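You operate a simulated robot arm through the tools that you are given. There is no shell and no other tool.

You run a simulated two-armed robot. Do the job below in one go: nothing can be reset, and whatever is moved stays where it is left.

TASK
Raise the bike's saddle to hole 2 and slide it fully forward.
Fine: pop-pin home, rail lever tight.
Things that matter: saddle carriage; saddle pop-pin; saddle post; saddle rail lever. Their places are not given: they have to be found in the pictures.

Only the result counts: the job must be done as asked and must still hold three seconds after the hand-in. Knocking over, shifting, dropping, spilling or breaking anything else fails it.

THE ROBOT
Two 7-joint arms with fingered hands on one trunk that stands fixed in place. Base frame: the origin is at the foot of the trunk, x ahead of it, y to its left, z up. Readings come in m, degrees, newtons and seconds.
The left shoulder is at [0.07, 0.154, 1.072], the right one opposite. With the tool pointing down near the work surface each hand reaches from about 0.1 to 0.82 m from the base axis, measured 20 degrees to its own side. Payload 3.9 kg a hand.
The tool frame of a hand sits at the grasp point between the pads (the TCP): z along the fingers, y along the line on which they close. The tips reach 0.03 m beyond it. The gripper opens to 0.104 m. The gripper's body begins 0.035 m behind the TCP. The gripper is a hand of 4 fingers: y runs from the thumb to the fingers, the wrist lies at [-0.017, -0.104, -0.178] in the tool frame, and closing takes about 1.5 s.
Orientation is that of the tool frame in the base frame, as a unit quaternion [x, y, z, w]. With the fingers straight down and the wrist toward the robot, the tool's x, y and z point along [0, 1, 0], [1, 0, 0] and [0, 0, -1] of the base frame.

THE INTERFACE
- The arms move only by the tool drive_tool. It takes "left_targets", "right_targets" or both (then of equal length, played together; a hand with none holds still); each is a list of rows, each a list of 2 entries, a list of its own where there are three numbers: the shift along the tool's x, y, z in units of 50 mm (1.0 is 50 mm), then the turn, a rotation vector about the tool's x, y, z in units of 5 degrees (1.0 is 5 degrees). In form: [[[x, y, z], [ax, ay, az]], ...]. A call has 1 to 20 rows; each row shifts and turns the commanded pose from where the row before left it, along the tool's axes as they then stand. "left_claw" and "right_claw" are, for a hand that has rows, the gripper command, from -1 (shut) to 1 (fully open), values between in proportion, set as the call begins (left out, the last holds). A call with a number of a shift or a turn outside -1 to 1 is refused whole. Rows are played at 5 a second. More than 0.05 m and 8.6 degrees between two rows, or a gripper value outside its range, and nothing of the call is played. A pose out of reach is approached as far as the arm can. The call stops where the force on the tool passes 70 N (or 10 N more than at its start, if that is more) or the arm is blocked; 0.2 s more then pass. The fingers move at their own pace (about 0.072 m/s each) and stop on an object; they squeeze with about 22 N. The grip force told is the motor's: it shows also when the fingers shut on nothing. Time passes only in rows, and 0.2 s behind the last, so rows that do not move let the fingers close. It gives the time, the measured TCP pose, the force on the tool (base axes), the opening and the grip force at its end, in the units of the frame above (readings bear some noise), with the torque about the TCP (base axes, N m) and any sound that the robot's microphone picked up.
- Cameras (640 x 400 px; columns grow to the right, rows downward): "scene" is now at [0.1365, 0.0132, 1.3027]; the picture's right is [0.14, -0.99, 0.00], its down [-0.57, -0.08, -0.82] and it looks along [0.81, 0.12, -0.57] (base axes); focal length 322 px, centre (320, 200). "left" rides on the left gripper at [-0.066, -0.09, -0.126] in its tool frame; the picture's right is [-0.78, -0.30, 0.56], its down [0.57, -0.70, 0.43] and it looks along [0.26, 0.65, 0.71] (tool axes); focal length 275 px, centre (320, 200). "right" rides on the right gripper at [0.066, -0.09, -0.126] in its tool frame; the picture's right is [-0.78, 0.30, -0.56], its down [-0.57, -0.70, 0.42] and it looks along [-0.26, 0.65, 0.71] (tool axes); focal length 275 px, centre (320, 200).
- snapshot(camera): a new picture of that camera. The clock stands still meanwhile.
- raise_lower(by): slides the trunk up (or, below 0, down) by that many m; the arms and the scene camera ride with it, the base frame stays. It gives what a move gives, with no picture.
- finger_targets(index, middle, ring, thumb_bend, thumb_turn, hand): sets how far each is bent, from 0 (flat) to 1 (curled in); at 0.3 the hand is open as for a grip, at 0.7 the pads meet at the TCP. One left out holds its place. A second passes; each finger stops where it meets its share of the squeeze, and holds until it gets a number again. A gripper value or a shape takes the hand back. It gives what a move gives, with no picture; readings hold the bend of each and the force on the fingers (four entries, about 0 where the hand has none), thumb and palm. thumb_turn goes from beside the hand (0) to across from the fingers (1), as for a grip.
- hand_shape(shape, hand): the hand has 4 fingers and takes this shape, open, in about a second: jaw (thumb against the fingers, like two jaws); tri (thumb and two fingers); tip (a fingertip pinch); poke (one finger out to press); point (the index stretched); flat (the hand flat); cup (the hand cupped); fist (a fist). The gripper value then closes the fingers along that shape, each until it touches; the sizes above hold for jaw. It gives what a move gives, with no picture.
- head_to(pan, tilt): turns the head with the scene camera to pan (to the left, within 86 degrees either way) and tilt (down, from -29 to 69), counted from straight ahead of the robot. It gives what a move gives.
- pixel_to_xyz(camera, pixels): there is no depth. For up to 12 entries [column, row, z] of the newest picture of that camera ("zoom" is the newest enlarged one), the place [x, y] in the base frame at which the ray of that pixel passes the height z, good to about 0.003 m. The clock stands still meanwhile.
- enlarge(camera, box): a new picture of the part [left, top, right, bottom] of that camera's present view, enlarged. The clock stands still meanwhile.
- finish_job(): hands the job in; it is judged then, once.

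Unless the task says otherwise, let go and move clear before handing in.

The tools are called by a JSON object that holds its "op" and its "data". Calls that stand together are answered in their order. drive_tool: Moves the arms, as the interface text tells. Its arguments: {"type":"object","properties":{"left_targets":{"type":"array","items":{"type":"array"}},"left_claw":{"type":"number"},"right_targets":{"type":"array","items":{"type":"array"}},"right_claw":{"type":"number"}},"required":[]} The other tools are called the same way: raise_lower (by) slides the trunk up or down; hand_shape (shape, hand) gives the hand a shape; finger_targets (index, middle, ring, thumb_bend, thumb_turn, hand) moves the fingers one by one; head_to (pan, tilt) turns the head that bears the scene camera; snapshot (camera) takes a picture; pixel_to_xyz (camera, pixels) gives the place at which the rays of pixels pass given heights; enlarge (camera, box) takes an enlarged picture of a part of a camera's view; finish_job () hands the job in.

At the start:

```text
time_s: 0.0
left_tcp_pos: [0.5027, 0.3107, 1.114]
left_tcp_rot: [0.707, 0.707, 0.0, -0.001]
left_ft_force: [0.3, 0.2, -0.3]
left_torque: [0.0, -0.06, 0.02]
left_gripper_width: 0.1035
left_grip_force: 0.1
left_shape: jaw
left_bend: [0.3, 0.3, 0.3, 0.3, 0.97]
left_finger forces: [0.0, 0.1, 0.0, 0.0, 0.1, 0.0]
right_tcp_pos: [0.6019, -0.1069, 1.1133]
right_tcp_rot: [0.707, 0.707, 0.0, -0.001]
right_ft_force: [-0.7, -0.5, -0.9]
right_torque: [0.01, 0.0, 0.0]
right_gripper_width: 0.1035
right_grip_force: 0.0
right_shape: jaw
right_bend: [0.3, 0.3, 0.3, 0.3, 0.97]
right_finger forces: [0.1, 0.0, 0.0, 0.1, 0.0, 0.0]
trunk travel left (down, up): [-0.525, 0.415]
head pan, tilt: [8.1, 34.8]
```

scene: 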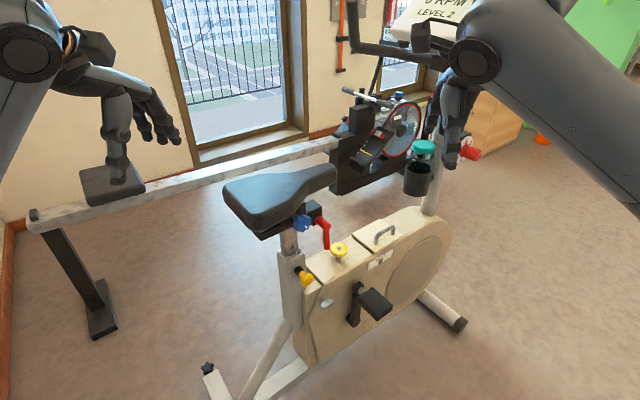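
right: 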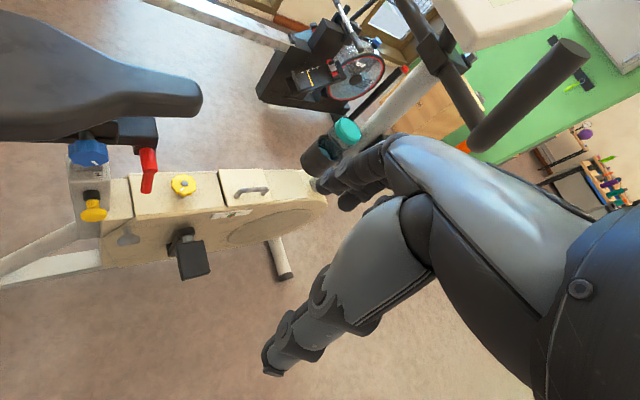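
left: 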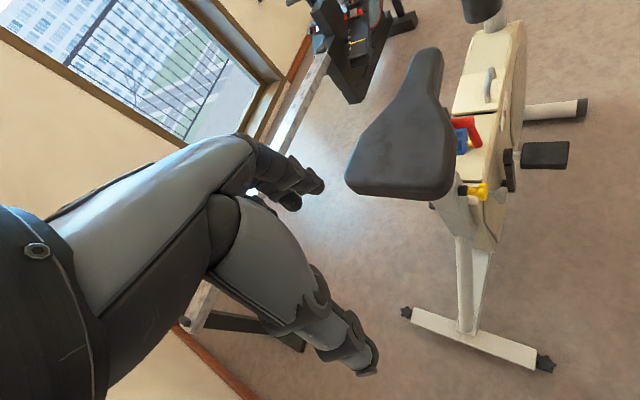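

The scene picture shows the bike with its saddle near (280,195), a red lever at (322,230), a blue knob at (302,222) and a yellow pop-pin at (305,277). I'll enlarge those parts to see the details.

{"op": "enlarge", "data": {"camera": "scene", "box": [210, 150, 370, 320]}}

{"op": "enlarge", "data": {"camera": "right", "box": [0, 80, 240, 290]}}

{"op": "enlarge", "data": {"camera": "left", "box": [340, 40, 580, 260]}}

```text
2.35 times, centred on (290, 235) of scene
```

zoom: 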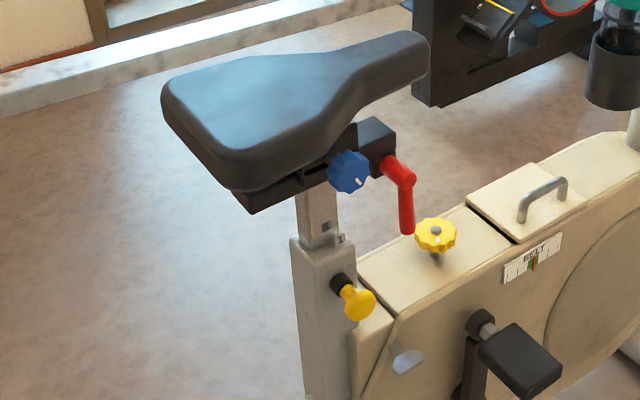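

```text
1.90 times, centred on (120, 185) of right
```

zoom: 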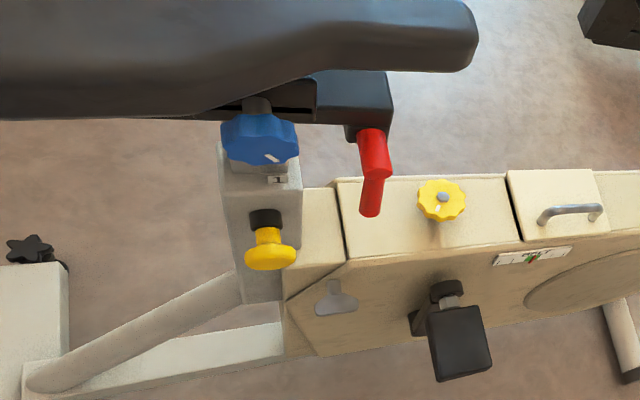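

```text
1.82 times, centred on (460, 150) of left
```

zoom: 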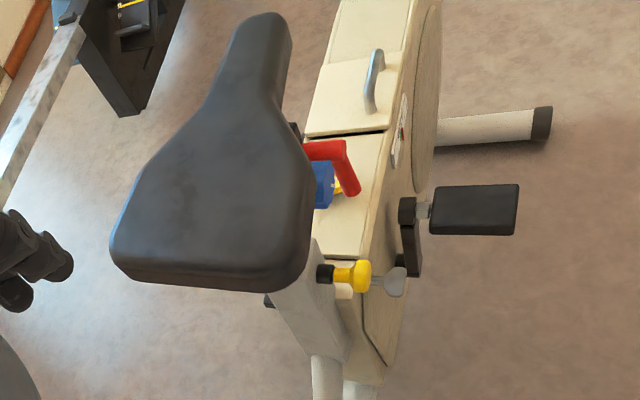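

Triangulating by hand puts the yellow pop-pin knob near (0.69, 0.13, 0.66). I'll get accurate rays for the main points from both cameras: lever elbow, root and end, pin knob and collar, and blue knob.

{"op": "pixel_to_xyz", "data": {"camera": "scene", "pixels": [[307, 278.8, 0.6], [307, 278.8, 0.8], [298.5, 270.7, 0.6], [298.5, 270.7, 0.8], [325.7, 225.6, 0.6], [325.7, 225.6, 0.8], [327, 248.6, 0.6], [327, 248.6, 0.8], [316.4, 220.1, 0.6], [316.4, 220.1, 0.8], [302.8, 222.2, 0.6], [302.8, 222.2, 0.8]]}}

{"op": "pixel_to_xyz", "data": {"camera": "right", "pixels": [[93.7, 214, 0.6], [93.7, 214, 0.8], [91, 194.5, 0.6], [91, 194.5, 0.8], [150, 171.8, 0.6], [150, 171.8, 0.8], [146.3, 191.8, 0.6], [146.3, 191.8, 0.8], [145.3, 149.2, 0.6], [145.3, 149.2, 0.8], [87.4, 153.4, 0.6], [87.4, 153.4, 0.8]]}}

```text
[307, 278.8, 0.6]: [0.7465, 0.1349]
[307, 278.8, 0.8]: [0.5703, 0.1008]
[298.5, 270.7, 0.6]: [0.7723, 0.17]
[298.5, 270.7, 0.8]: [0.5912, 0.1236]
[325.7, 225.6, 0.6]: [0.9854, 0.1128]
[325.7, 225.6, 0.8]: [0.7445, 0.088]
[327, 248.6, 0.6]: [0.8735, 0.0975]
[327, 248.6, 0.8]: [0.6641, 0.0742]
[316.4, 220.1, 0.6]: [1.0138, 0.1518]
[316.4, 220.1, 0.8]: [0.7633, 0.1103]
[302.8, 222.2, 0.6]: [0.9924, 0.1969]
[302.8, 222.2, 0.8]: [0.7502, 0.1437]
```

```text
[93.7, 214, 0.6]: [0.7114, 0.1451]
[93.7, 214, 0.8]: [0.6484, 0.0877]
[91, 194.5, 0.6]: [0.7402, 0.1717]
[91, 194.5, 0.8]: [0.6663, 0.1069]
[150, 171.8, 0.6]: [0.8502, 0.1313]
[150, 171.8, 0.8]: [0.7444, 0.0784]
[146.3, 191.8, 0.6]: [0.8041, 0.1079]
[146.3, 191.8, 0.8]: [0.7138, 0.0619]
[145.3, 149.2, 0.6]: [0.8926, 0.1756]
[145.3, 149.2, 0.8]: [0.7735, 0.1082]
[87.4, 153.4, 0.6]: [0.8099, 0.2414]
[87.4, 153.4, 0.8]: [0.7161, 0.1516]
```

The pop-pin knob is at about (0.692, 0.126, 0.662) and sticks out along (-0.7, -0.7, 0). The lever root is near (0.783, 0.114, 0.785) with its end near (0.75, 0.083, 0.717). Next I'll pan the head to see the handlebars and the space around the right arm before moving anything.

{"op": "head_to", "data": {"pan": -25, "tilt": 25}}

{"op": "snapshot", "data": {"camera": "scene"}}

```text
time_s: 1.0
left_tcp_pos: [0.5029, 0.3089, 1.115]
left_tcp_rot: [0.706, 0.708, -0.001, -0.001]
left_ft_force: [0.1, 0.0, -0.7]
left_torque: [0.02, -0.02, -0.02]
left_gripper_width: 0.1038
left_grip_force: 0.1
left_shape: jaw
left_bend: [0.3, 0.3, 0.3, 0.3, 0.97]
left_finger forces: [0.0, 0.1, 0.0, 0.0, 0.1, 0.0]
right_tcp_pos: [0.6012, -0.1068, 1.1164]
right_tcp_rot: [0.707, 0.707, 0.0, 0.001]
right_ft_force: [0.7, 0.5, -0.4]
right_torque: [-0.01, 0.0, 0.02]
right_gripper_width: 0.1037
right_grip_force: 0.0
right_shape: jaw
right_bend: [0.3, 0.3, 0.3, 0.3, 0.97]
right_finger forces: [0.1, 0.0, 0.0, 0.1, 0.0, 0.0]
trunk travel left (down, up): [-0.525, 0.415]
head pan, tilt: [-25.0, 25.0]
```

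```text
taken
```

scene: 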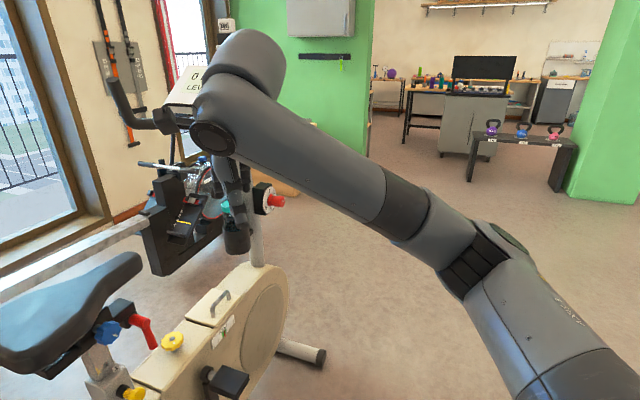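

The handlebars are beyond the right wrist, roughly x≥0.9 and z≈1.25, and the saddle rear edge is around (0.6–0.69, 0.19–0.30). I'll pull the left hand back a little, then lower the trunk for a better working height and a view of the post.

{"op": "drive_tool", "data": {"left_targets": [[[0, -1, 0], [0, 0, 0]], [[0, -1, 0], [0, 0, 0]]]}}

{"op": "raise_lower", "data": {"by": -0.2}}

{"op": "head_to", "data": {"pan": 8, "tilt": 30}}

{"op": "snapshot", "data": {"camera": "scene"}}

{"op": "snapshot", "data": {"camera": "right"}}

{"op": "snapshot", "data": {"camera": "left"}}

```text
time_s: 1.6
left_tcp_pos: [0.3998, 0.3112, 1.1142]
left_tcp_rot: [0.707, 0.707, -0.001, 0.0]
left_ft_force: [0.1, 0.1, 0.2]
left_torque: [0.01, -0.01, -0.01]
left_gripper_width: 0.1034
left_grip_force: 0.0
left_shape: jaw
left_bend: [0.3, 0.3, 0.3, 0.3, 0.97]
left_finger forces: [0.0, 0.0, 0.0, 0.1, 0.1, 0.0]
right_tcp_pos: [0.5998, -0.1061, 1.1167]
right_tcp_rot: [0.707, 0.707, 0.0, 0.002]
right_ft_force: [-0.5, 0.4, 0.2]
right_torque: [0.0, -0.01, 0.0]
right_gripper_width: 0.1041
right_grip_force: 0.0
right_shape: jaw
right_bend: [0.3, 0.3, 0.3, 0.3, 0.97]
right_finger forces: [0.0, 0.0, 0.1, 0.0, 0.0, 0.0]
trunk travel left (down, up): [-0.525, 0.415]
head pan, tilt: [-25.0, 25.0]
```

```text
time_s: 3.8
left_tcp_pos: [0.4022, 0.3108, 0.9135]
left_tcp_rot: [0.707, 0.708, 0.0, -0.001]
left_ft_force: [-0.6, 0.2, -0.8]
left_torque: [0.01, 0.01, 0.01]
left_gripper_width: 0.104
left_grip_force: 0.1
left_shape: jaw
left_bend: [0.3, 0.3, 0.3, 0.3, 0.97]
left_finger forces: [0.0, 0.1, 0.0, 0.0, 0.0, 0.1]
right_tcp_pos: [0.6029, -0.1069, 0.9154]
right_tcp_rot: [0.707, 0.707, 0.0, 0.0]
right_ft_force: [-0.5, -0.2, 0.4]
right_torque: [-0.02, 0.0, 0.02]
right_gripper_width: 0.1036
right_grip_force: 0.0
right_shape: jaw
right_bend: [0.3, 0.3, 0.3, 0.3, 0.97]
right_finger forces: [0.0, 0.0, 0.0, 0.1, 0.0, 0.1]
trunk travel left (down, up): [-0.325, 0.615]
head pan, tilt: [-25.0, 25.0]
```

```text
time_s: 4.7
left_tcp_pos: [0.4006, 0.3097, 0.9145]
left_tcp_rot: [0.706, 0.708, -0.001, 0.0]
left_ft_force: [-0.3, 0.5, -0.3]
left_torque: [0.01, -0.02, 0.03]
left_gripper_width: 0.1038
left_grip_force: 0.0
left_shape: jaw
left_bend: [0.3, 0.3, 0.3, 0.3, 0.97]
left_finger forces: [0.1, 0.0, 0.0, 0.0, 0.0, 0.1]
right_tcp_pos: [0.602, -0.1063, 0.9158]
right_tcp_rot: [0.707, 0.707, 0.0, 0.0]
right_ft_force: [-0.1, 0.5, -0.8]
right_torque: [-0.01, 0.01, -0.01]
right_gripper_width: 0.1036
right_grip_force: 0.0
right_shape: jaw
right_bend: [0.3, 0.3, 0.3, 0.3, 0.97]
right_finger forces: [0.1, 0.0, 0.1, 0.0, 0.0, 0.0]
trunk travel left (down, up): [-0.325, 0.615]
head pan, tilt: [8.0, 30.0]
```

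```text
taken
```

scene: 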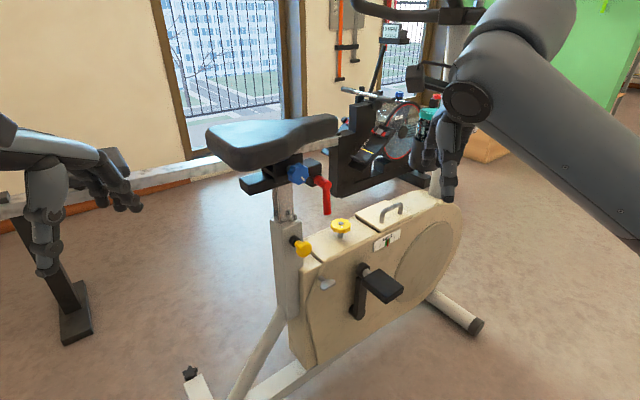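

```text
taken
```

right: 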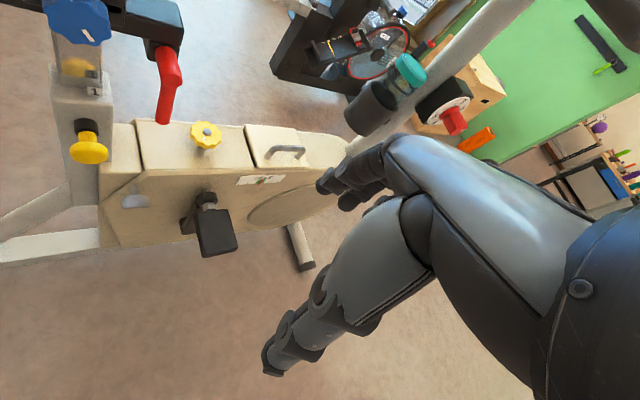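

```text
taken
```

left: 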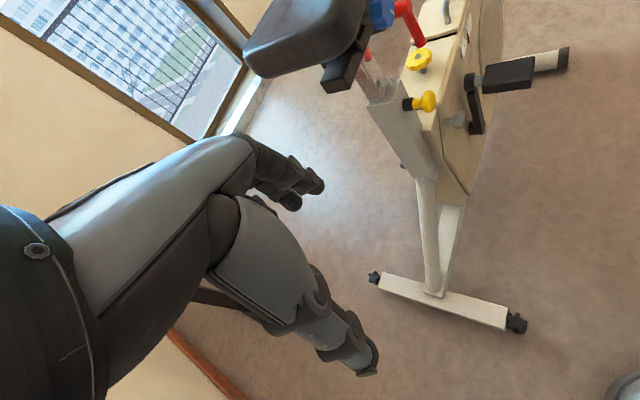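

{"op": "enlarge", "data": {"camera": "scene", "box": [240, 155, 350, 265]}}

{"op": "enlarge", "data": {"camera": "right", "box": [30, 0, 230, 180]}}

{"op": "enlarge", "data": {"camera": "left", "box": [300, 0, 460, 130]}}

```text
3.64 times, centred on (295, 210) of scene
```

zoom: 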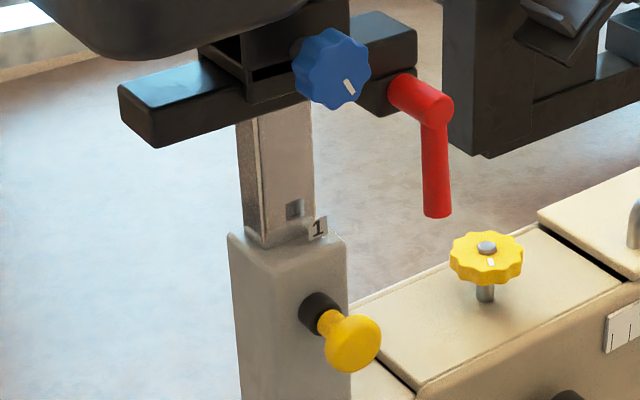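

```text
2.22 times, centred on (130, 90) of right
```

zoom: 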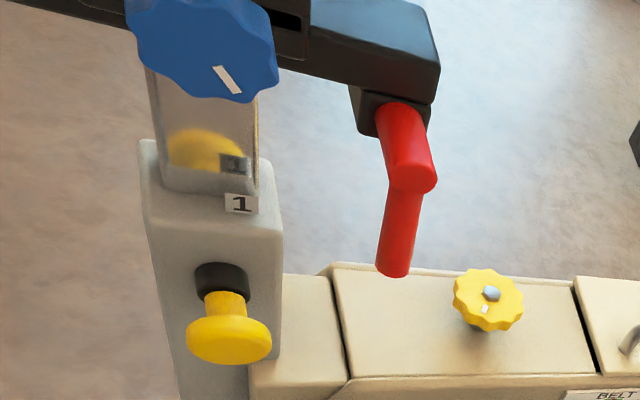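

```text
3.08 times, centred on (380, 65) of left
```

zoom: 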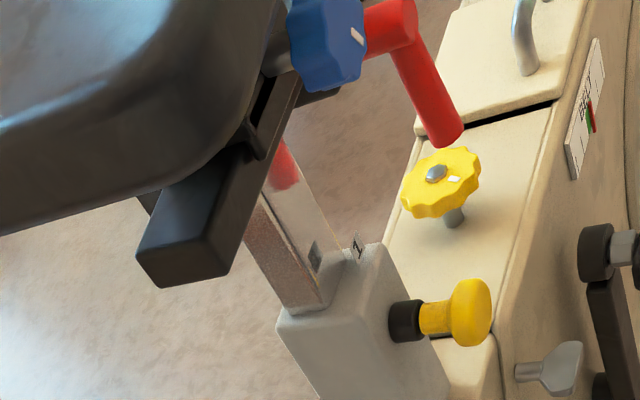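

The zoomed views show a "1" tag at the tube mouth with a post hole just above it. They also show the rail running under the saddle, the blue carriage knob, and the red lever on the rail's front block. I'll triangulate these points accurately from the scene, right and left cameras.

{"op": "pixel_to_xyz", "data": {"camera": "scene", "pixels": [[304.3, 249.3, 0.6], [304.3, 249.3, 0.8], [294.5, 241.0, 0.6], [294.5, 241.0, 0.8], [287.9, 212.2, 0.7], [287.9, 212.2, 0.8], [326.6, 183.9, 0.7], [326.6, 183.9, 0.8], [327.1, 213.6, 0.7], [327.1, 213.6, 0.8], [249.7, 195.4, 0.8], [249.7, 195.4, 0.9]]}}

{"op": "pixel_to_xyz", "data": {"camera": "right", "pixels": [[89.0, 153.1, 0.6], [89.0, 153.1, 0.8], [85.9, 126.0, 0.6], [85.9, 126.0, 0.8], [92.2, 73.3, 0.7], [92.2, 73.3, 0.8], [171.4, 81.0, 0.7], [171.4, 81.0, 0.8], [163.8, 121.5, 0.7], [163.8, 121.5, 0.8], [184.1, 29.2, 0.8], [184.1, 29.2, 0.9]]}}

{"op": "pixel_to_xyz", "data": {"camera": "left", "pixels": [[429.4, 101.4, 0.6], [429.4, 101.4, 0.8], [407.6, 104.0, 0.6], [407.6, 104.0, 0.8], [378.7, 82.9, 0.7], [378.7, 82.9, 0.8], [404.4, 6.6, 0.7], [404.4, 6.6, 0.8], [422.2, 45.5, 0.7], [422.2, 45.5, 0.8], [344.9, 92.6, 0.8], [344.9, 92.6, 0.9]]}}

```text
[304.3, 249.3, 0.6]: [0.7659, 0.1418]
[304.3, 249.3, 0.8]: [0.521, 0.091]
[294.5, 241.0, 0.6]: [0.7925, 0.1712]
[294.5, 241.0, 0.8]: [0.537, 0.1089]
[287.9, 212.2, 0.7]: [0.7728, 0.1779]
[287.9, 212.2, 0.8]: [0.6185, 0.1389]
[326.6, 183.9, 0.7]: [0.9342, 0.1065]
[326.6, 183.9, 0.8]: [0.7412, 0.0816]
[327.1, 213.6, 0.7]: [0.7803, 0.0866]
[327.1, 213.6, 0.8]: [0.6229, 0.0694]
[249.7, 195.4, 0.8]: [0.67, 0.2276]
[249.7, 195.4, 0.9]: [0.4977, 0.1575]
```

```text
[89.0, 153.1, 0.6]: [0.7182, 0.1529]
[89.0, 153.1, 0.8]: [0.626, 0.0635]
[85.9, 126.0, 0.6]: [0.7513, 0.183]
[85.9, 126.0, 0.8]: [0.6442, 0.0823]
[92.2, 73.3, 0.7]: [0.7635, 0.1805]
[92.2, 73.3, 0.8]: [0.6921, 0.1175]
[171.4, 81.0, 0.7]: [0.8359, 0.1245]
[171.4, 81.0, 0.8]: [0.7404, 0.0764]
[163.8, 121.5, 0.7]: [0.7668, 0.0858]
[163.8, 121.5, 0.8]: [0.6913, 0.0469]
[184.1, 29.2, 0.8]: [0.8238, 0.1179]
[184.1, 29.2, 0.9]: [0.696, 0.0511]
```

```text
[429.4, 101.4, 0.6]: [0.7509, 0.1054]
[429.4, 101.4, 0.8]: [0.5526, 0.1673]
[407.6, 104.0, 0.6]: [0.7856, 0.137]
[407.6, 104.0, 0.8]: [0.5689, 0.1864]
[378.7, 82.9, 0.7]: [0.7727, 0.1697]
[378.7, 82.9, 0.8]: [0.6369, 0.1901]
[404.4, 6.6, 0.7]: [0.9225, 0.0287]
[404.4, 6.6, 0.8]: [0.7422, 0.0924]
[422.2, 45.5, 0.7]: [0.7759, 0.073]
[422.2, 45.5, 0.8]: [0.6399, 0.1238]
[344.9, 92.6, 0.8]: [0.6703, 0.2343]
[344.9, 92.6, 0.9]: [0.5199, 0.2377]
```

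The triangulation agrees across cameras: knob (0.689, 0.125, 0.6625), collar (0.722, 0.153, 0.657), visible hole (0.756, 0.173, 0.711), lever elbow (0.741, 0.083, 0.80), lever tip (0.754, 0.082, 0.717). I'll zoom in tighter on the "1" tag and the saddle underside.

{"op": "enlarge", "data": {"camera": "scene", "box": [265, 190, 325, 230]}}

{"op": "enlarge", "data": {"camera": "left", "box": [350, 50, 446, 110]}}

{"op": "enlarge", "data": {"camera": "right", "box": [50, 40, 146, 100]}}

{"op": "enlarge", "data": {"camera": "scene", "box": [195, 100, 355, 200]}}

```text
10.00 times, centred on (295, 210) of scene
```

zoom: 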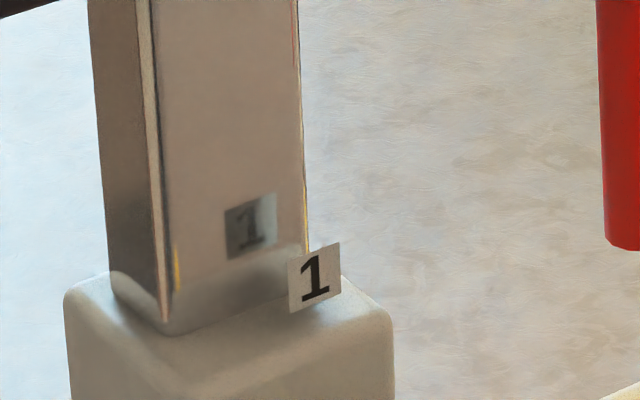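

```text
6.67 times, centred on (398, 80) of left
```

zoom: 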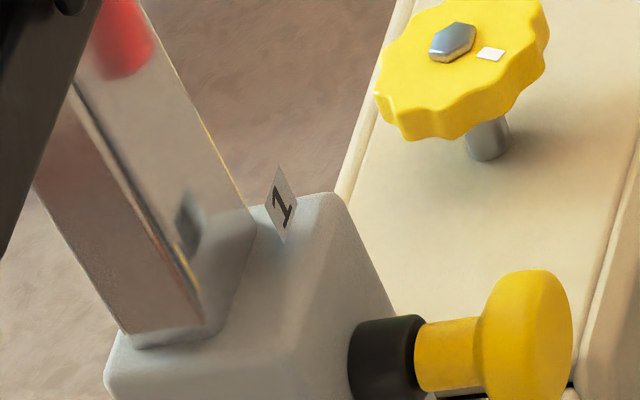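

```text
6.67 times, centred on (98, 70) of right
```

zoom: 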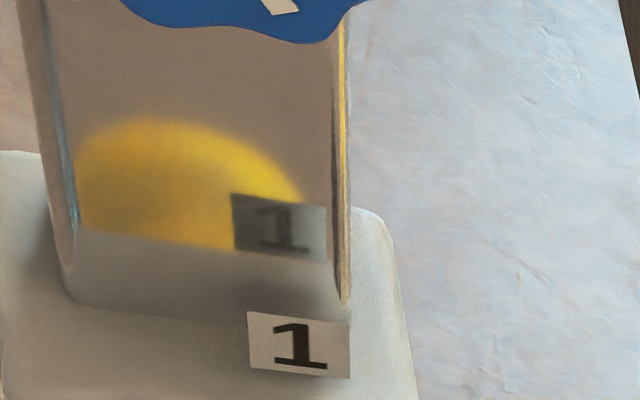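

```text
4.00 times, centred on (275, 150) of scene
```

zoom: 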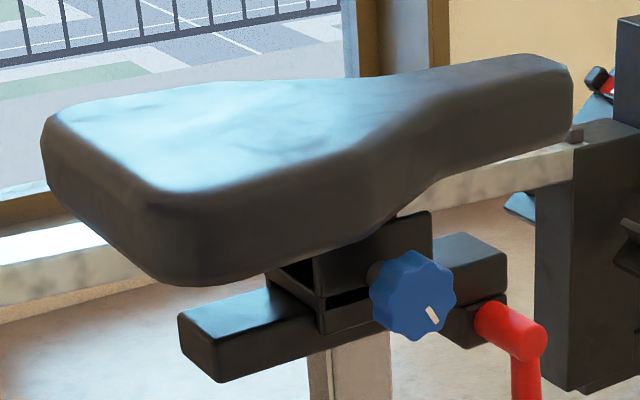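

The dark square on the post is only the chrome reflection of the "1" tag, so the saddle sits at hole 1 now. Next I'll measure the rail's direction and height from its top corners.

{"op": "pixel_to_xyz", "data": {"camera": "scene", "pixels": [[248.75, 185, 0.8], [248.75, 185, 0.84], [321.75, 165.5, 0.8], [321.75, 165.5, 0.84], [206, 138, 0.85], [206, 138, 0.95], [337, 125, 0.85], [337, 125, 0.95], [298, 174, 0.8], [298, 174, 0.88], [233, 170, 0.82], [233, 170, 0.9]]}}

{"op": "pixel_to_xyz", "data": {"camera": "right", "pixels": [[184.1, 29.2, 0.8], [184.1, 29.2, 0.84], [78.2, 20.2, 0.8], [78.2, 20.2, 0.88]]}}

{"op": "pixel_to_xyz", "data": {"camera": "left", "pixels": [[350.1, 75.4, 0.8], [350.1, 75.4, 0.84], [388.1, 11.4, 0.8], [388.1, 11.4, 0.88]]}}

{"op": "enlarge", "data": {"camera": "scene", "box": [260, 220, 356, 280]}}

```text
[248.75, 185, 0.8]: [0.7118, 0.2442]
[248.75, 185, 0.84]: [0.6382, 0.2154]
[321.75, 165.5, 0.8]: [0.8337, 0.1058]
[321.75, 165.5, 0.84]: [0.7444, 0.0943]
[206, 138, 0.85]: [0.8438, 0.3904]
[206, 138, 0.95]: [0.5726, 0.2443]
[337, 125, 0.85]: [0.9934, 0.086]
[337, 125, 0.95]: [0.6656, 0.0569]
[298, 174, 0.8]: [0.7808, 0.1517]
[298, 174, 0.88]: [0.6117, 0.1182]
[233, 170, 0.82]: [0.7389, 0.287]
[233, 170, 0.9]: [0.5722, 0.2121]
```

```text
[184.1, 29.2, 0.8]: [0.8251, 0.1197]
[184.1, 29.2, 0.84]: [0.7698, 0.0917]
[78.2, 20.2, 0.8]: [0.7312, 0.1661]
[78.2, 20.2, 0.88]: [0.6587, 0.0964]
```

```text
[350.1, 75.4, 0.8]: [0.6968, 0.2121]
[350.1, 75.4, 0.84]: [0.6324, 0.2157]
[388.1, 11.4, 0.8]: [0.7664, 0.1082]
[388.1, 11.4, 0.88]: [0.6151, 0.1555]
```

```text
6.67 times, centred on (308, 250) of scene
```

zoom: 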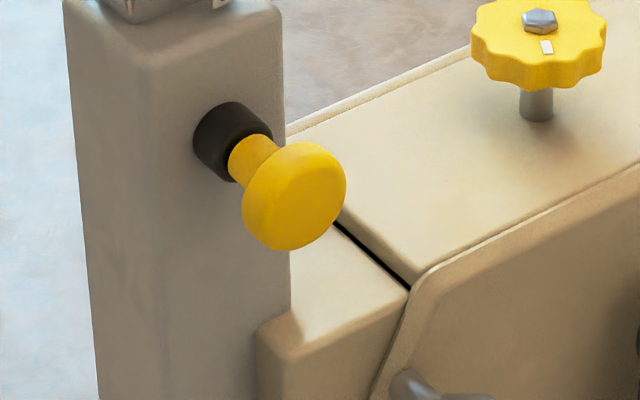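

The rail corners don't match well between cameras, so I'll zoom in on the rail's rear end in the left and scene views.

{"op": "enlarge", "data": {"camera": "left", "box": [310, 40, 406, 100]}}

{"op": "enlarge", "data": {"camera": "scene", "box": [230, 150, 342, 220]}}

{"op": "enlarge", "data": {"camera": "right", "box": [40, 0, 200, 100]}}

```text
6.67 times, centred on (358, 70) of left
```

zoom: 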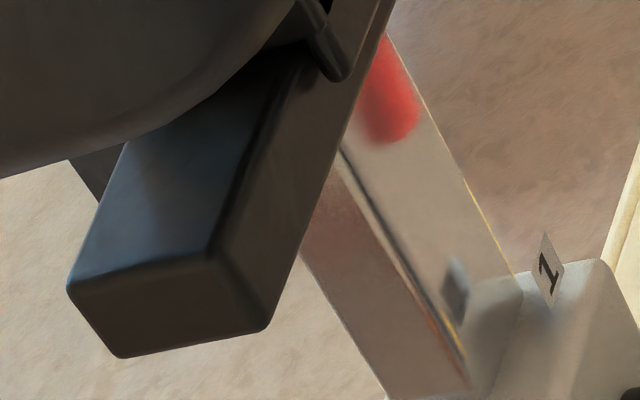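

```text
5.71 times, centred on (286, 185) of scene
```

zoom: 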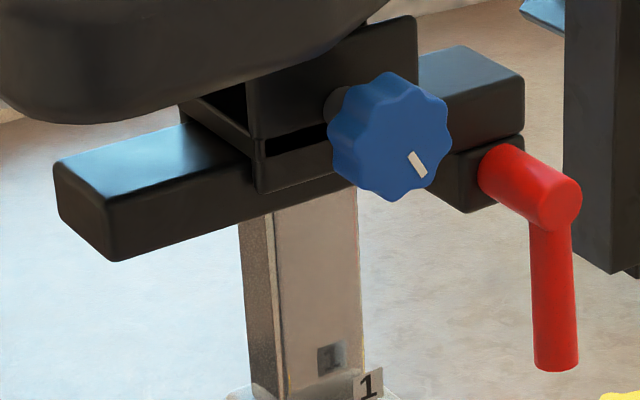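

```text
4.00 times, centred on (120, 50) of right
```

zoom: 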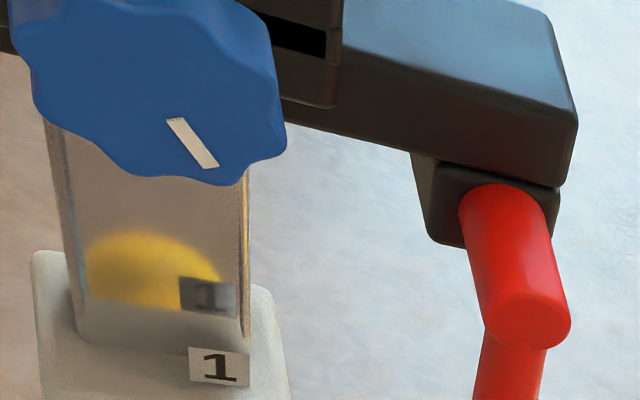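

Corners are now clear in each zoom. I'll convert them properly.

{"op": "pixel_to_xyz", "data": {"camera": "scene", "pixels": [[248.35, 185.9, 0.8], [248.35, 185.9, 0.84], [250.1, 195.5, 0.78], [250.1, 195.5, 0.82], [239.9, 178.9, 0.8], [239.9, 178.9, 0.84], [321.55, 164.3, 0.8], [321.55, 164.3, 0.84], [321.4, 173.6, 0.78], [321.4, 173.6, 0.82]]}}

{"op": "pixel_to_xyz", "data": {"camera": "left", "pixels": [[341.96, 78.7, 0.8], [341.96, 78.7, 0.84], [350.2, 88.7, 0.78], [350.2, 88.7, 0.82], [320.5, 82.7, 0.8], [320.5, 82.7, 0.84]]}}

{"op": "pixel_to_xyz", "data": {"camera": "right", "pixels": [[184.25, 26.25, 0.8], [184.25, 26.25, 0.84], [180.5, 46.25, 0.78], [180.5, 46.25, 0.82]]}}

```text
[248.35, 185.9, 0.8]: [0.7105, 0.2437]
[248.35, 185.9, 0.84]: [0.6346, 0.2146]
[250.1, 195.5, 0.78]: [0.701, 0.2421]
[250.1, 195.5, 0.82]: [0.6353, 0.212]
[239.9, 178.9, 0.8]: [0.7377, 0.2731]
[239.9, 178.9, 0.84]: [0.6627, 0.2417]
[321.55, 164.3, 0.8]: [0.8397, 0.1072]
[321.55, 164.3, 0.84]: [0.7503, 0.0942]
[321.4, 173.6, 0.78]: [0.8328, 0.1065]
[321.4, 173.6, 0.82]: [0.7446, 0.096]
```

```text
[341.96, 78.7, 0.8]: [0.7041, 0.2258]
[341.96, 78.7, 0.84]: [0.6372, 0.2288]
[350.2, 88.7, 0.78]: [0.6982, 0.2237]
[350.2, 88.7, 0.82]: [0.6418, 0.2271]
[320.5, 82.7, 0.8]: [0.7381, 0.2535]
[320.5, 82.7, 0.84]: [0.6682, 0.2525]
```

```text
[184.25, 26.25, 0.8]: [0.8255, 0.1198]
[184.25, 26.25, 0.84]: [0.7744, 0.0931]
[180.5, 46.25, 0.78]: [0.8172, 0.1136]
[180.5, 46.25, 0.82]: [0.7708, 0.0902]
```

The rail spans z 0.80–0.824 from its rear centre (0.679, 0.240) to its front (0.818, 0.119), so the bike heading is about (0.748, -0.663) and the pin's outward axis about (-0.663, -0.748). I'll turn the right hand sideways (handshake pose) to face the pin, and the left hand to point along the bike from behind.

{"op": "drive_tool", "data": {"left_targets": [[[0.2, 0.65, 0.57], [0, 0, 0]], [[0.2, 0.65, 0.57], [0, 0, 0]], [[0.2, 0.65, 0.57], [0, 0, 0]], [[0.2, 0.65, 0.57], [0, 0, 0]]]}}

{"op": "drive_tool", "data": {"right_targets": [[[0, 0, 0], [-0.3417, 0.9014, 0.3417]], [[0, 0, 0], [-0.3417, 0.9014, 0.3417]], [[0, 0, 0], [-0.3417, 0.9014, 0.3417]], [[0, 0, 0], [-0.3417, 0.9014, 0.3417]], [[0, 0, 0], [-0.3417, 0.9014, 0.3417]], [[0, 0, 0], [-0.3417, 0.9014, 0.3417]], [[0, 0, 0], [-0.3417, 0.9014, 0.3417]], [[0, 0, 0], [-0.3417, 0.9014, 0.3417]], [[0, 0, 0], [-0.3417, 0.9014, 0.3417]], [[0, 0, 0], [-0.3417, 0.9014, 0.3417]], [[0, 0, 0], [-0.3417, 0.9014, 0.3417]], [[0, 0, 0], [-0.3417, 0.9014, 0.3417]], [[0, 0, 0], [-0.3417, 0.9014, 0.3417]], [[0, 0, 0], [-0.3417, 0.9014, 0.3417]], [[0, 0, 0], [-0.3417, 0.9014, 0.3417]], [[0, 0, 0], [-0.3417, 0.9014, 0.3417]], [[0, 0, 0], [-0.3417, 0.9014, 0.3417]], [[0, 0, 0], [-0.3417, 0.9014, 0.3417]], [[0, 0, 0], [-0.3417, 0.9014, 0.3417]]], "left_targets": [[[0, 0, 0], [-0.398, -0.885, -0.398]], [[0, 0, 0], [-0.398, -0.885, -0.398]], [[0, 0, 0], [-0.398, -0.885, -0.398]], [[0, 0, 0], [-0.398, -0.885, -0.398]], [[0, 0, 0], [-0.398, -0.885, -0.398]], [[0, 0, 0], [-0.398, -0.885, -0.398]], [[0, 0, 0], [-0.398, -0.885, -0.398]], [[0, 0, 0], [-0.398, -0.885, -0.398]], [[0, 0, 0], [-0.398, -0.885, -0.398]], [[0, 0, 0], [-0.398, -0.885, -0.398]], [[0, 0, 0], [-0.398, -0.885, -0.398]], [[0, 0, 0], [-0.398, -0.885, -0.398]], [[0, 0, 0], [-0.398, -0.885, -0.398]], [[0, 0, 0], [-0.398, -0.885, -0.398]], [[0, 0, 0], [-0.398, -0.885, -0.398]], [[0, 0, 0], [-0.398, -0.885, -0.398]], [[0, 0, 0], [-0.398, -0.885, -0.398]], [[0, 0, 0], [-0.398, -0.885, -0.398]], [[0, 0, 0], [-0.398, -0.885, -0.398]]]}}

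{"op": "snapshot", "data": {"camera": "scene"}}

```text
time_s: 5.7
left_tcp_pos: [0.5316, 0.3478, 0.8016]
left_tcp_rot: [0.707, 0.707, -0.001, -0.001]
left_ft_force: [0.5, -0.6, 0.8]
left_torque: [-0.01, 0.02, -0.02]
left_gripper_width: 0.1041
left_grip_force: 0.1
left_shape: jaw
left_bend: [0.3, 0.3, 0.3, 0.3, 0.97]
left_finger forces: [0.0, 0.0, 0.0, 0.0, 0.0, 0.0]
right_tcp_pos: [0.6021, -0.1056, 0.9148]
right_tcp_rot: [0.707, 0.707, -0.001, 0.0]
right_ft_force: [-0.5, 0.0, 0.7]
right_torque: [0.01, 0.01, 0.01]
right_gripper_width: 0.1037
right_grip_force: 0.2
right_shape: jaw
right_bend: [0.3, 0.3, 0.3, 0.3, 0.97]
right_finger forces: [0.0, 0.1, 0.0, 0.0, 0.0, 0.0]
trunk travel left (down, up): [-0.325, 0.615]
head pan, tilt: [8.0, 30.0]
```

```text
time_s: 9.7
left_tcp_pos: [0.529, 0.3505, 0.8003]
left_tcp_rot: [0.25, 0.663, -0.25, 0.66]
left_ft_force: [-0.6, 0.2, 0.4]
left_torque: [-0.02, 0.0, 0.01]
left_gripper_width: 0.1039
left_grip_force: 0.1
left_shape: jaw
left_bend: [0.3, 0.3, 0.3, 0.3, 0.97]
left_finger forces: [0.0, 0.0, 0.1, 0.0, 0.0, 0.0]
right_tcp_pos: [0.6005, -0.1062, 0.9152]
right_tcp_rot: [0.644, 0.29, 0.645, -0.29]
right_ft_force: [0.7, -0.3, -0.5]
right_torque: [-0.01, -0.02, 0.01]
right_gripper_width: 0.1036
right_grip_force: 0.1
right_shape: jaw
right_bend: [0.3, 0.3, 0.3, 0.3, 0.97]
right_finger forces: [0.0, 0.0, 0.0, 0.0, 0.0, 0.0]
trunk travel left (down, up): [-0.325, 0.615]
head pan, tilt: [8.0, 30.0]
```

```text
taken
```

scene: 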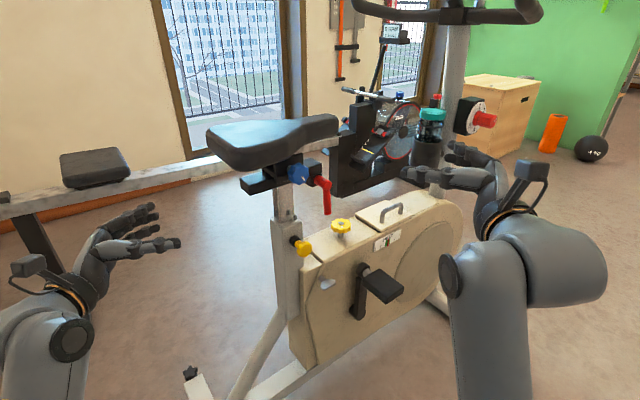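

Both hands are now in the sideways pose. I'll move the right hand down and across to about 10 cm in front of the pop-pin knob, with the gripper partly closed, and look with its own camera.

{"op": "drive_tool", "data": {"right_targets": [[[-0.842, -0.289, 0], [0, 0, 0]], [[-0.842, -0.289, 0], [0, 0, 0]], [[-0.842, -0.289, 0], [0, 0, 0]], [[-0.842, -0.289, 0], [0, 0, 0]], [[-0.842, -0.289, 0], [0, 0, 0]], [[-0.842, -0.289, 0], [0, 0, 0]], [[0, 0, 0.6], [0, 0, 0]], [[0, 0, 0.6], [0, 0, 0]], [[0, 0, 0.6], [0, 0, 0]]], "right_claw": 0.5}}

{"op": "snapshot", "data": {"camera": "right"}}

{"op": "snapshot", "data": {"camera": "scene"}}

{"op": "snapshot", "data": {"camera": "left"}}

```text
time_s: 10.5
left_tcp_pos: [0.5318, 0.3513, 0.8003]
left_tcp_rot: [0.252, 0.663, -0.25, 0.66]
left_ft_force: [0.0, -0.5, -0.2]
left_torque: [0.0, -0.01, 0.03]
left_gripper_width: 0.1039
left_grip_force: 0.1
left_shape: jaw
left_bend: [0.3, 0.3, 0.3, 0.3, 0.97]
left_finger forces: [0.1, 0.0, 0.1, 0.0, 0.0, 0.0]
right_tcp_pos: [0.5735, -0.0933, 0.7838]
right_tcp_rot: [0.662, 0.346, 0.622, -0.235]
right_ft_force: [0.9, -0.8, -0.2]
right_torque: [-0.02, -0.01, -0.02]
right_gripper_width: 0.078
right_grip_force: 0.1
right_shape: jaw
right_bend: [0.27, 0.35, 0.32, 0.52, 0.98]
right_finger forces: [0.0, 0.0, 0.1, 0.0, 0.0, 0.0]
trunk travel left (down, up): [-0.325, 0.615]
head pan, tilt: [8.0, 30.0]
stopped in row 3 (right hand): the arm was blocked; the commanded pose is now the measured one
```

```text
taken
```

right: 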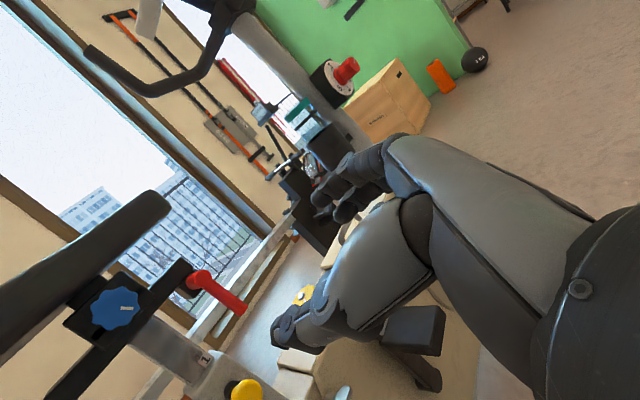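

```text
taken
```

scene: 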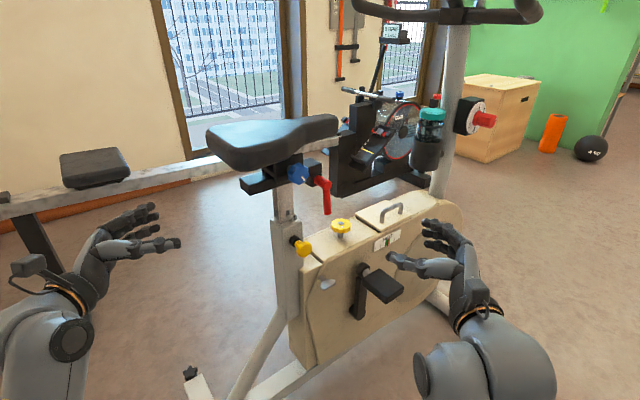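

```text
taken
```

left: 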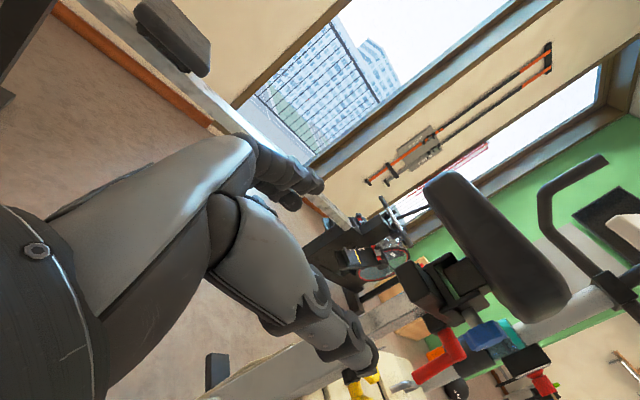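

The right arm was blocked while descending (folded too close to the trunk), leaving it about 9° off at z=0.784, and nothing in the picture was touched. I'll raise and re-level it, then lower the trunk so the shoulder sits at pin height.

{"op": "drive_tool", "data": {"right_targets": [[[0.7, 0, 0], [-0.017, 0.44, 0.457]], [[0.7, 0, 0], [-0.017, 0.44, 0.457]], [[0.7, 0, 0], [-0.017, 0.44, 0.457]]], "right_claw": 0.5}}

{"op": "raise_lower", "data": {"by": -0.2}}

{"op": "snapshot", "data": {"camera": "scene"}}

```text
time_s: 11.2
left_tcp_pos: [0.5303, 0.3521, 0.8001]
left_tcp_rot: [0.251, 0.661, -0.25, 0.661]
left_ft_force: [0.3, -0.5, -0.3]
left_torque: [-0.01, 0.03, 0.0]
left_gripper_width: 0.1037
left_grip_force: 0.1
left_shape: jaw
left_bend: [0.3, 0.3, 0.3, 0.3, 0.97]
left_finger forces: [0.0, 0.1, 0.0, 0.0, 0.0, 0.0]
right_tcp_pos: [0.5748, -0.0981, 0.8171]
right_tcp_rot: [0.682, 0.364, 0.601, -0.202]
right_ft_force: [-0.3, 0.2, -0.1]
right_torque: [0.02, 0.02, 0.01]
right_gripper_width: 0.0779
right_grip_force: 0.0
right_shape: jaw
right_bend: [0.27, 0.35, 0.32, 0.52, 0.98]
right_finger forces: [0.1, 0.0, 0.0, 0.0, 0.1, 0.0]
trunk travel left (down, up): [-0.325, 0.615]
head pan, tilt: [8.0, 30.0]
stopped in row 3 (right hand): the arm was blocked; the commanded pose is now the measured one
```

```text
time_s: 13.3
left_tcp_pos: [0.532, 0.3511, 0.5996]
left_tcp_rot: [0.251, 0.662, -0.25, 0.66]
left_ft_force: [-0.1, 0.3, 0.2]
left_torque: [0.01, 0.0, 0.0]
left_gripper_width: 0.1039
left_grip_force: 0.0
left_shape: jaw
left_bend: [0.3, 0.3, 0.3, 0.3, 0.97]
left_finger forces: [0.0, 0.0, 0.1, 0.1, 0.1, 0.0]
right_tcp_pos: [0.574, -0.1004, 0.6162]
right_tcp_rot: [0.682, 0.364, 0.601, -0.203]
right_ft_force: [0.4, 0.2, -0.9]
right_torque: [0.02, 0.02, 0.0]
right_gripper_width: 0.0781
right_grip_force: 0.0
right_shape: jaw
right_bend: [0.27, 0.35, 0.32, 0.52, 0.98]
right_finger forces: [0.0, 0.0, 0.0, 0.0, 0.0, 0.1]
trunk travel left (down, up): [-0.125, 0.815]
head pan, tilt: [8.0, 30.0]
```

```text
taken
```

scene: 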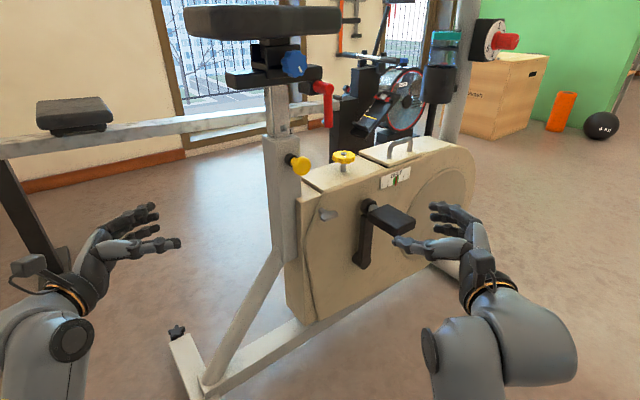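

The right arm is at a joint limit because the wrist is too near the shoulder. I'll extend it toward the bike first and then level the hand there.

{"op": "drive_tool", "data": {"right_targets": [[[0.475, -0.277, 0.49], [0, 0, 0]], [[0.475, -0.277, 0.49], [0, 0, 0]], [[0.475, -0.277, 0.49], [0, 0, 0]], [[0.475, -0.277, 0.49], [0, 0, 0]]]}}

{"op": "drive_tool", "data": {"right_targets": [[[0, 0, 0], [0.038, 0.567, 0.46]], [[0, 0, 0], [0.038, 0.567, 0.46]], [[0, 0, 0], [0.038, 0.567, 0.46]], [[0, 0, 0], [0.038, 0.567, 0.46]]]}}

{"op": "snapshot", "data": {"camera": "right"}}

{"op": "snapshot", "data": {"camera": "scene"}}

```text
time_s: 13.9
left_tcp_pos: [0.5304, 0.35, 0.6013]
left_tcp_rot: [0.251, 0.662, -0.25, 0.661]
left_ft_force: [0.1, -0.2, 1.0]
left_torque: [-0.01, -0.02, 0.0]
left_gripper_width: 0.104
left_grip_force: 0.1
left_shape: jaw
left_bend: [0.3, 0.3, 0.3, 0.3, 0.97]
left_finger forces: [0.0, 0.0, 0.1, 0.1, 0.0, 0.0]
right_tcp_pos: [0.5895, -0.0699, 0.6023]
right_tcp_rot: [0.709, 0.414, 0.558, -0.121]
right_ft_force: [-0.5, -0.4, 0.8]
right_torque: [0.02, -0.01, 0.0]
right_gripper_width: 0.0781
right_grip_force: 0.0
right_shape: jaw
right_bend: [0.27, 0.35, 0.32, 0.52, 0.98]
right_finger forces: [0.1, 0.0, 0.1, 0.0, 0.0, 0.0]
trunk travel left (down, up): [-0.125, 0.815]
head pan, tilt: [8.0, 30.0]
stopped in row 2 (right hand): the arm was blocked; the commanded pose is now the measured one
```

```text
time_s: 15.0
left_tcp_pos: [0.531, 0.3503, 0.6009]
left_tcp_rot: [0.251, 0.662, -0.251, 0.661]
left_ft_force: [0.7, -0.6, -0.4]
left_torque: [-0.02, 0.0, -0.01]
left_gripper_width: 0.1038
left_grip_force: 0.0
left_shape: jaw
left_bend: [0.3, 0.3, 0.3, 0.3, 0.97]
left_finger forces: [0.1, 0.0, 0.0, 0.1, 0.0, 0.1]
right_tcp_pos: [0.5921, -0.0865, 0.5849]
right_tcp_rot: [0.692, 0.388, 0.588, -0.155]
right_ft_force: [0.2, 0.0, -0.3]
right_torque: [-0.01, -0.01, -0.01]
right_gripper_width: 0.0782
right_grip_force: 0.0
right_shape: jaw
right_bend: [0.27, 0.35, 0.32, 0.52, 0.98]
right_finger forces: [0.0, 0.0, 0.1, 0.0, 0.0, 0.0]
trunk travel left (down, up): [-0.125, 0.815]
head pan, tilt: [8.0, 30.0]
stopped in row 4 (right hand): the arm was blocked; the commanded pose is now the measured one
```

```text
taken
```

right: 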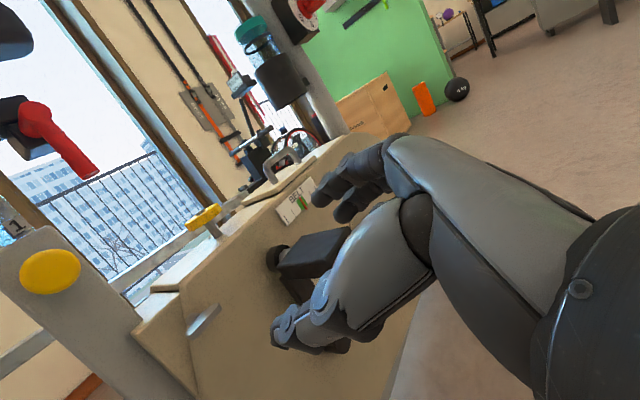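

```text
taken
```

scene: 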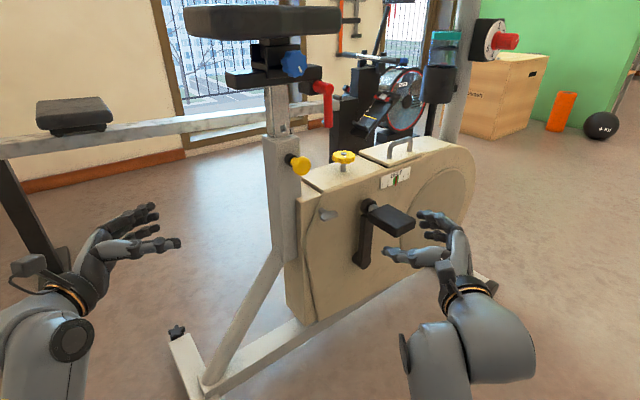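

Still blocked with no contact force, so this is a wrist limit of the handshake pose. I'll roll the hand about its pointing axis toward palm-down, which should align the hand with the forearm.

{"op": "drive_tool", "data": {"right_targets": [[[0, 0, -0.3], [0, 0, -1]], [[0, 0, -0.3], [0, 0, -1]], [[0, 0, 0], [0, 0, -1]], [[0, 0, 0], [0, 0, -1]], [[0, 0, 0], [0, 0, -1]], [[0, 0, 0], [0, 0, -1]], [[0, 0, 0], [0, 0, -1]], [[0, 0, 0], [0, 0, -1]], [[0, 0, 0], [0, 0, -1]]]}}

```text
time_s: 17.0
left_tcp_pos: [0.5315, 0.351, 0.6011]
left_tcp_rot: [0.25, 0.662, -0.251, 0.66]
left_ft_force: [0.9, -0.6, -0.3]
left_torque: [-0.02, -0.05, -0.05]
left_gripper_width: 0.1036
left_grip_force: 0.0
left_shape: jaw
left_bend: [0.3, 0.3, 0.3, 0.3, 0.97]
left_finger forces: [0.1, 0.0, 0.0, 0.1, 0.0, 0.0]
right_tcp_pos: [0.572, -0.105, 0.5935]
right_tcp_rot: [0.489, 0.623, 0.604, 0.08]
right_ft_force: [-0.5, 0.0, -0.2]
right_torque: [0.0, -0.02, -0.01]
right_gripper_width: 0.0782
right_grip_force: 0.0
right_shape: jaw
right_bend: [0.27, 0.35, 0.32, 0.52, 0.98]
right_finger forces: [0.0, 0.0, 0.0, 0.0, 0.0, 0.0]
trunk travel left (down, up): [-0.125, 0.815]
head pan, tilt: [8.0, 30.0]
```

Rolling works without blocking. I'll finish the roll to palm-down facing the pin while raising the hand a little.

{"op": "drive_tool", "data": {"right_targets": [[[0, 0.25, 0], [-0.383, 0.2286, -0.883]], [[0, 0.25, 0], [-0.383, 0.2286, -0.883]], [[0, 0.25, 0], [-0.383, 0.2286, -0.883]], [[0, 0.25, 0], [-0.383, 0.2286, -0.883]], [[0, 0.25, 0], [-0.383, 0.2286, -0.883]], [[0, 0.25, 0], [-0.383, 0.2286, -0.883]], [[0, 0.25, 0], [-0.383, 0.2286, -0.883]]]}}

{"op": "snapshot", "data": {"camera": "scene"}}

{"op": "snapshot", "data": {"camera": "right"}}

```text
time_s: 18.6
left_tcp_pos: [0.5314, 0.3506, 0.5996]
left_tcp_rot: [0.251, 0.662, -0.25, 0.66]
left_ft_force: [0.3, -1.1, 0.1]
left_torque: [0.0, 0.03, -0.01]
left_gripper_width: 0.1038
left_grip_force: 0.1
left_shape: jaw
left_bend: [0.3, 0.3, 0.3, 0.3, 0.97]
left_finger forces: [0.0, 0.0, 0.0, 0.1, 0.0, 0.0]
right_tcp_pos: [0.5986, -0.1158, 0.6754]
right_tcp_rot: [0.251, 0.661, 0.661, 0.252]
right_ft_force: [-0.6, 0.1, 0.1]
right_torque: [-0.03, 0.0, -0.02]
right_gripper_width: 0.0785
right_grip_force: 0.1
right_shape: jaw
right_bend: [0.27, 0.35, 0.32, 0.52, 0.98]
right_finger forces: [0.0, 0.1, 0.0, 0.1, 0.0, 0.0]
trunk travel left (down, up): [-0.125, 0.815]
head pan, tilt: [8.0, 30.0]
```

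```text
taken
```

scene: 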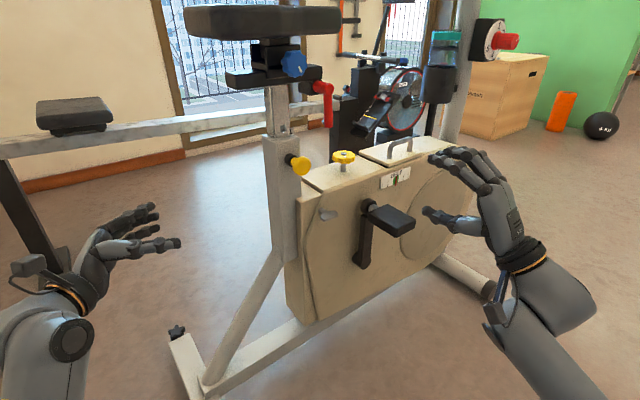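

```text
taken
```

right: 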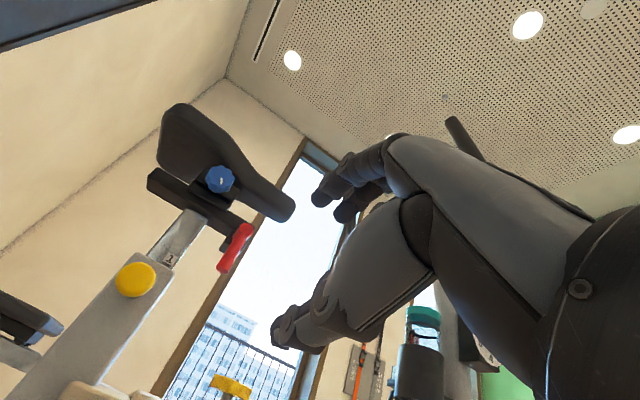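

The hand is now exactly palm-down, pointing at the pin. I'll slide it rearward by 9 cm to line up with the knob, then approach to about 12 cm from it and look again.

{"op": "drive_tool", "data": {"right_targets": [[[0.92, -0.1, 0], [0, 0, 0]], [[0.92, -0.1, 0], [0, 0, 0]], [[0, 0, 0.8], [0, 0, 0]], [[0, 0, 0.8], [0, 0, 0]], [[0, 0, 0.8], [0, 0, 0]]], "right_claw": 0.6}}

{"op": "snapshot", "data": {"camera": "scene"}}

{"op": "snapshot", "data": {"camera": "right"}}

```text
time_s: 19.8
left_tcp_pos: [0.5312, 0.3507, 0.6017]
left_tcp_rot: [0.25, 0.663, -0.25, 0.66]
left_ft_force: [-0.9, 0.0, -0.1]
left_torque: [-0.04, -0.04, 0.0]
left_gripper_width: 0.1039
left_grip_force: 0.0
left_shape: jaw
left_bend: [0.3, 0.3, 0.3, 0.3, 0.97]
left_finger forces: [0.0, 0.0, 0.0, 0.0, 0.0, 0.0]
right_tcp_pos: [0.613, 0.0361, 0.6637]
right_tcp_rot: [0.253, 0.66, 0.66, 0.253]
right_ft_force: [-0.3, 0.9, 0.4]
right_torque: [-0.02, 0.04, -0.02]
right_gripper_width: 0.083
right_grip_force: 0.0
right_shape: jaw
right_bend: [0.27, 0.34, 0.31, 0.47, 0.98]
right_finger forces: [0.1, 0.0, 0.0, 0.0, 0.0, 0.0]
trunk travel left (down, up): [-0.125, 0.815]
head pan, tilt: [8.0, 30.0]
```

```text
taken
```

scene: 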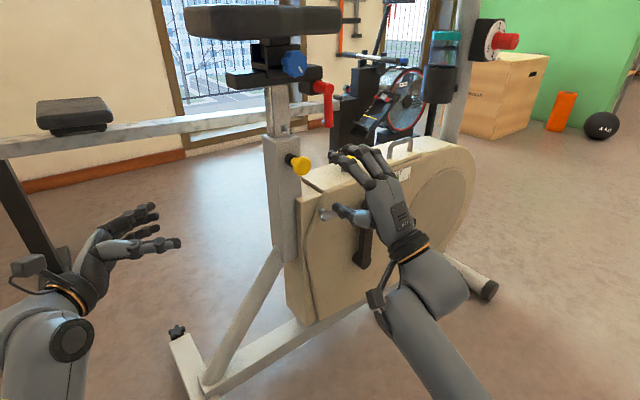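

```text
taken
```

right: 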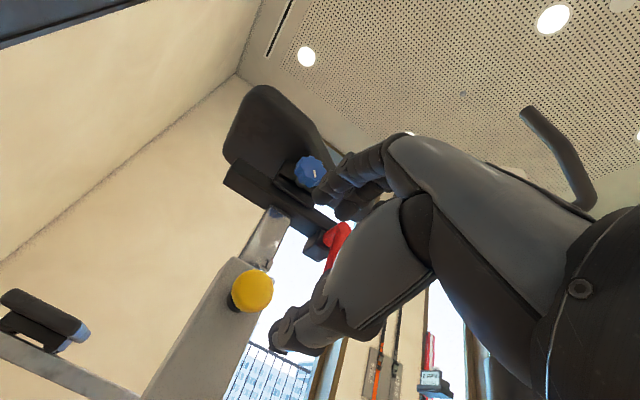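

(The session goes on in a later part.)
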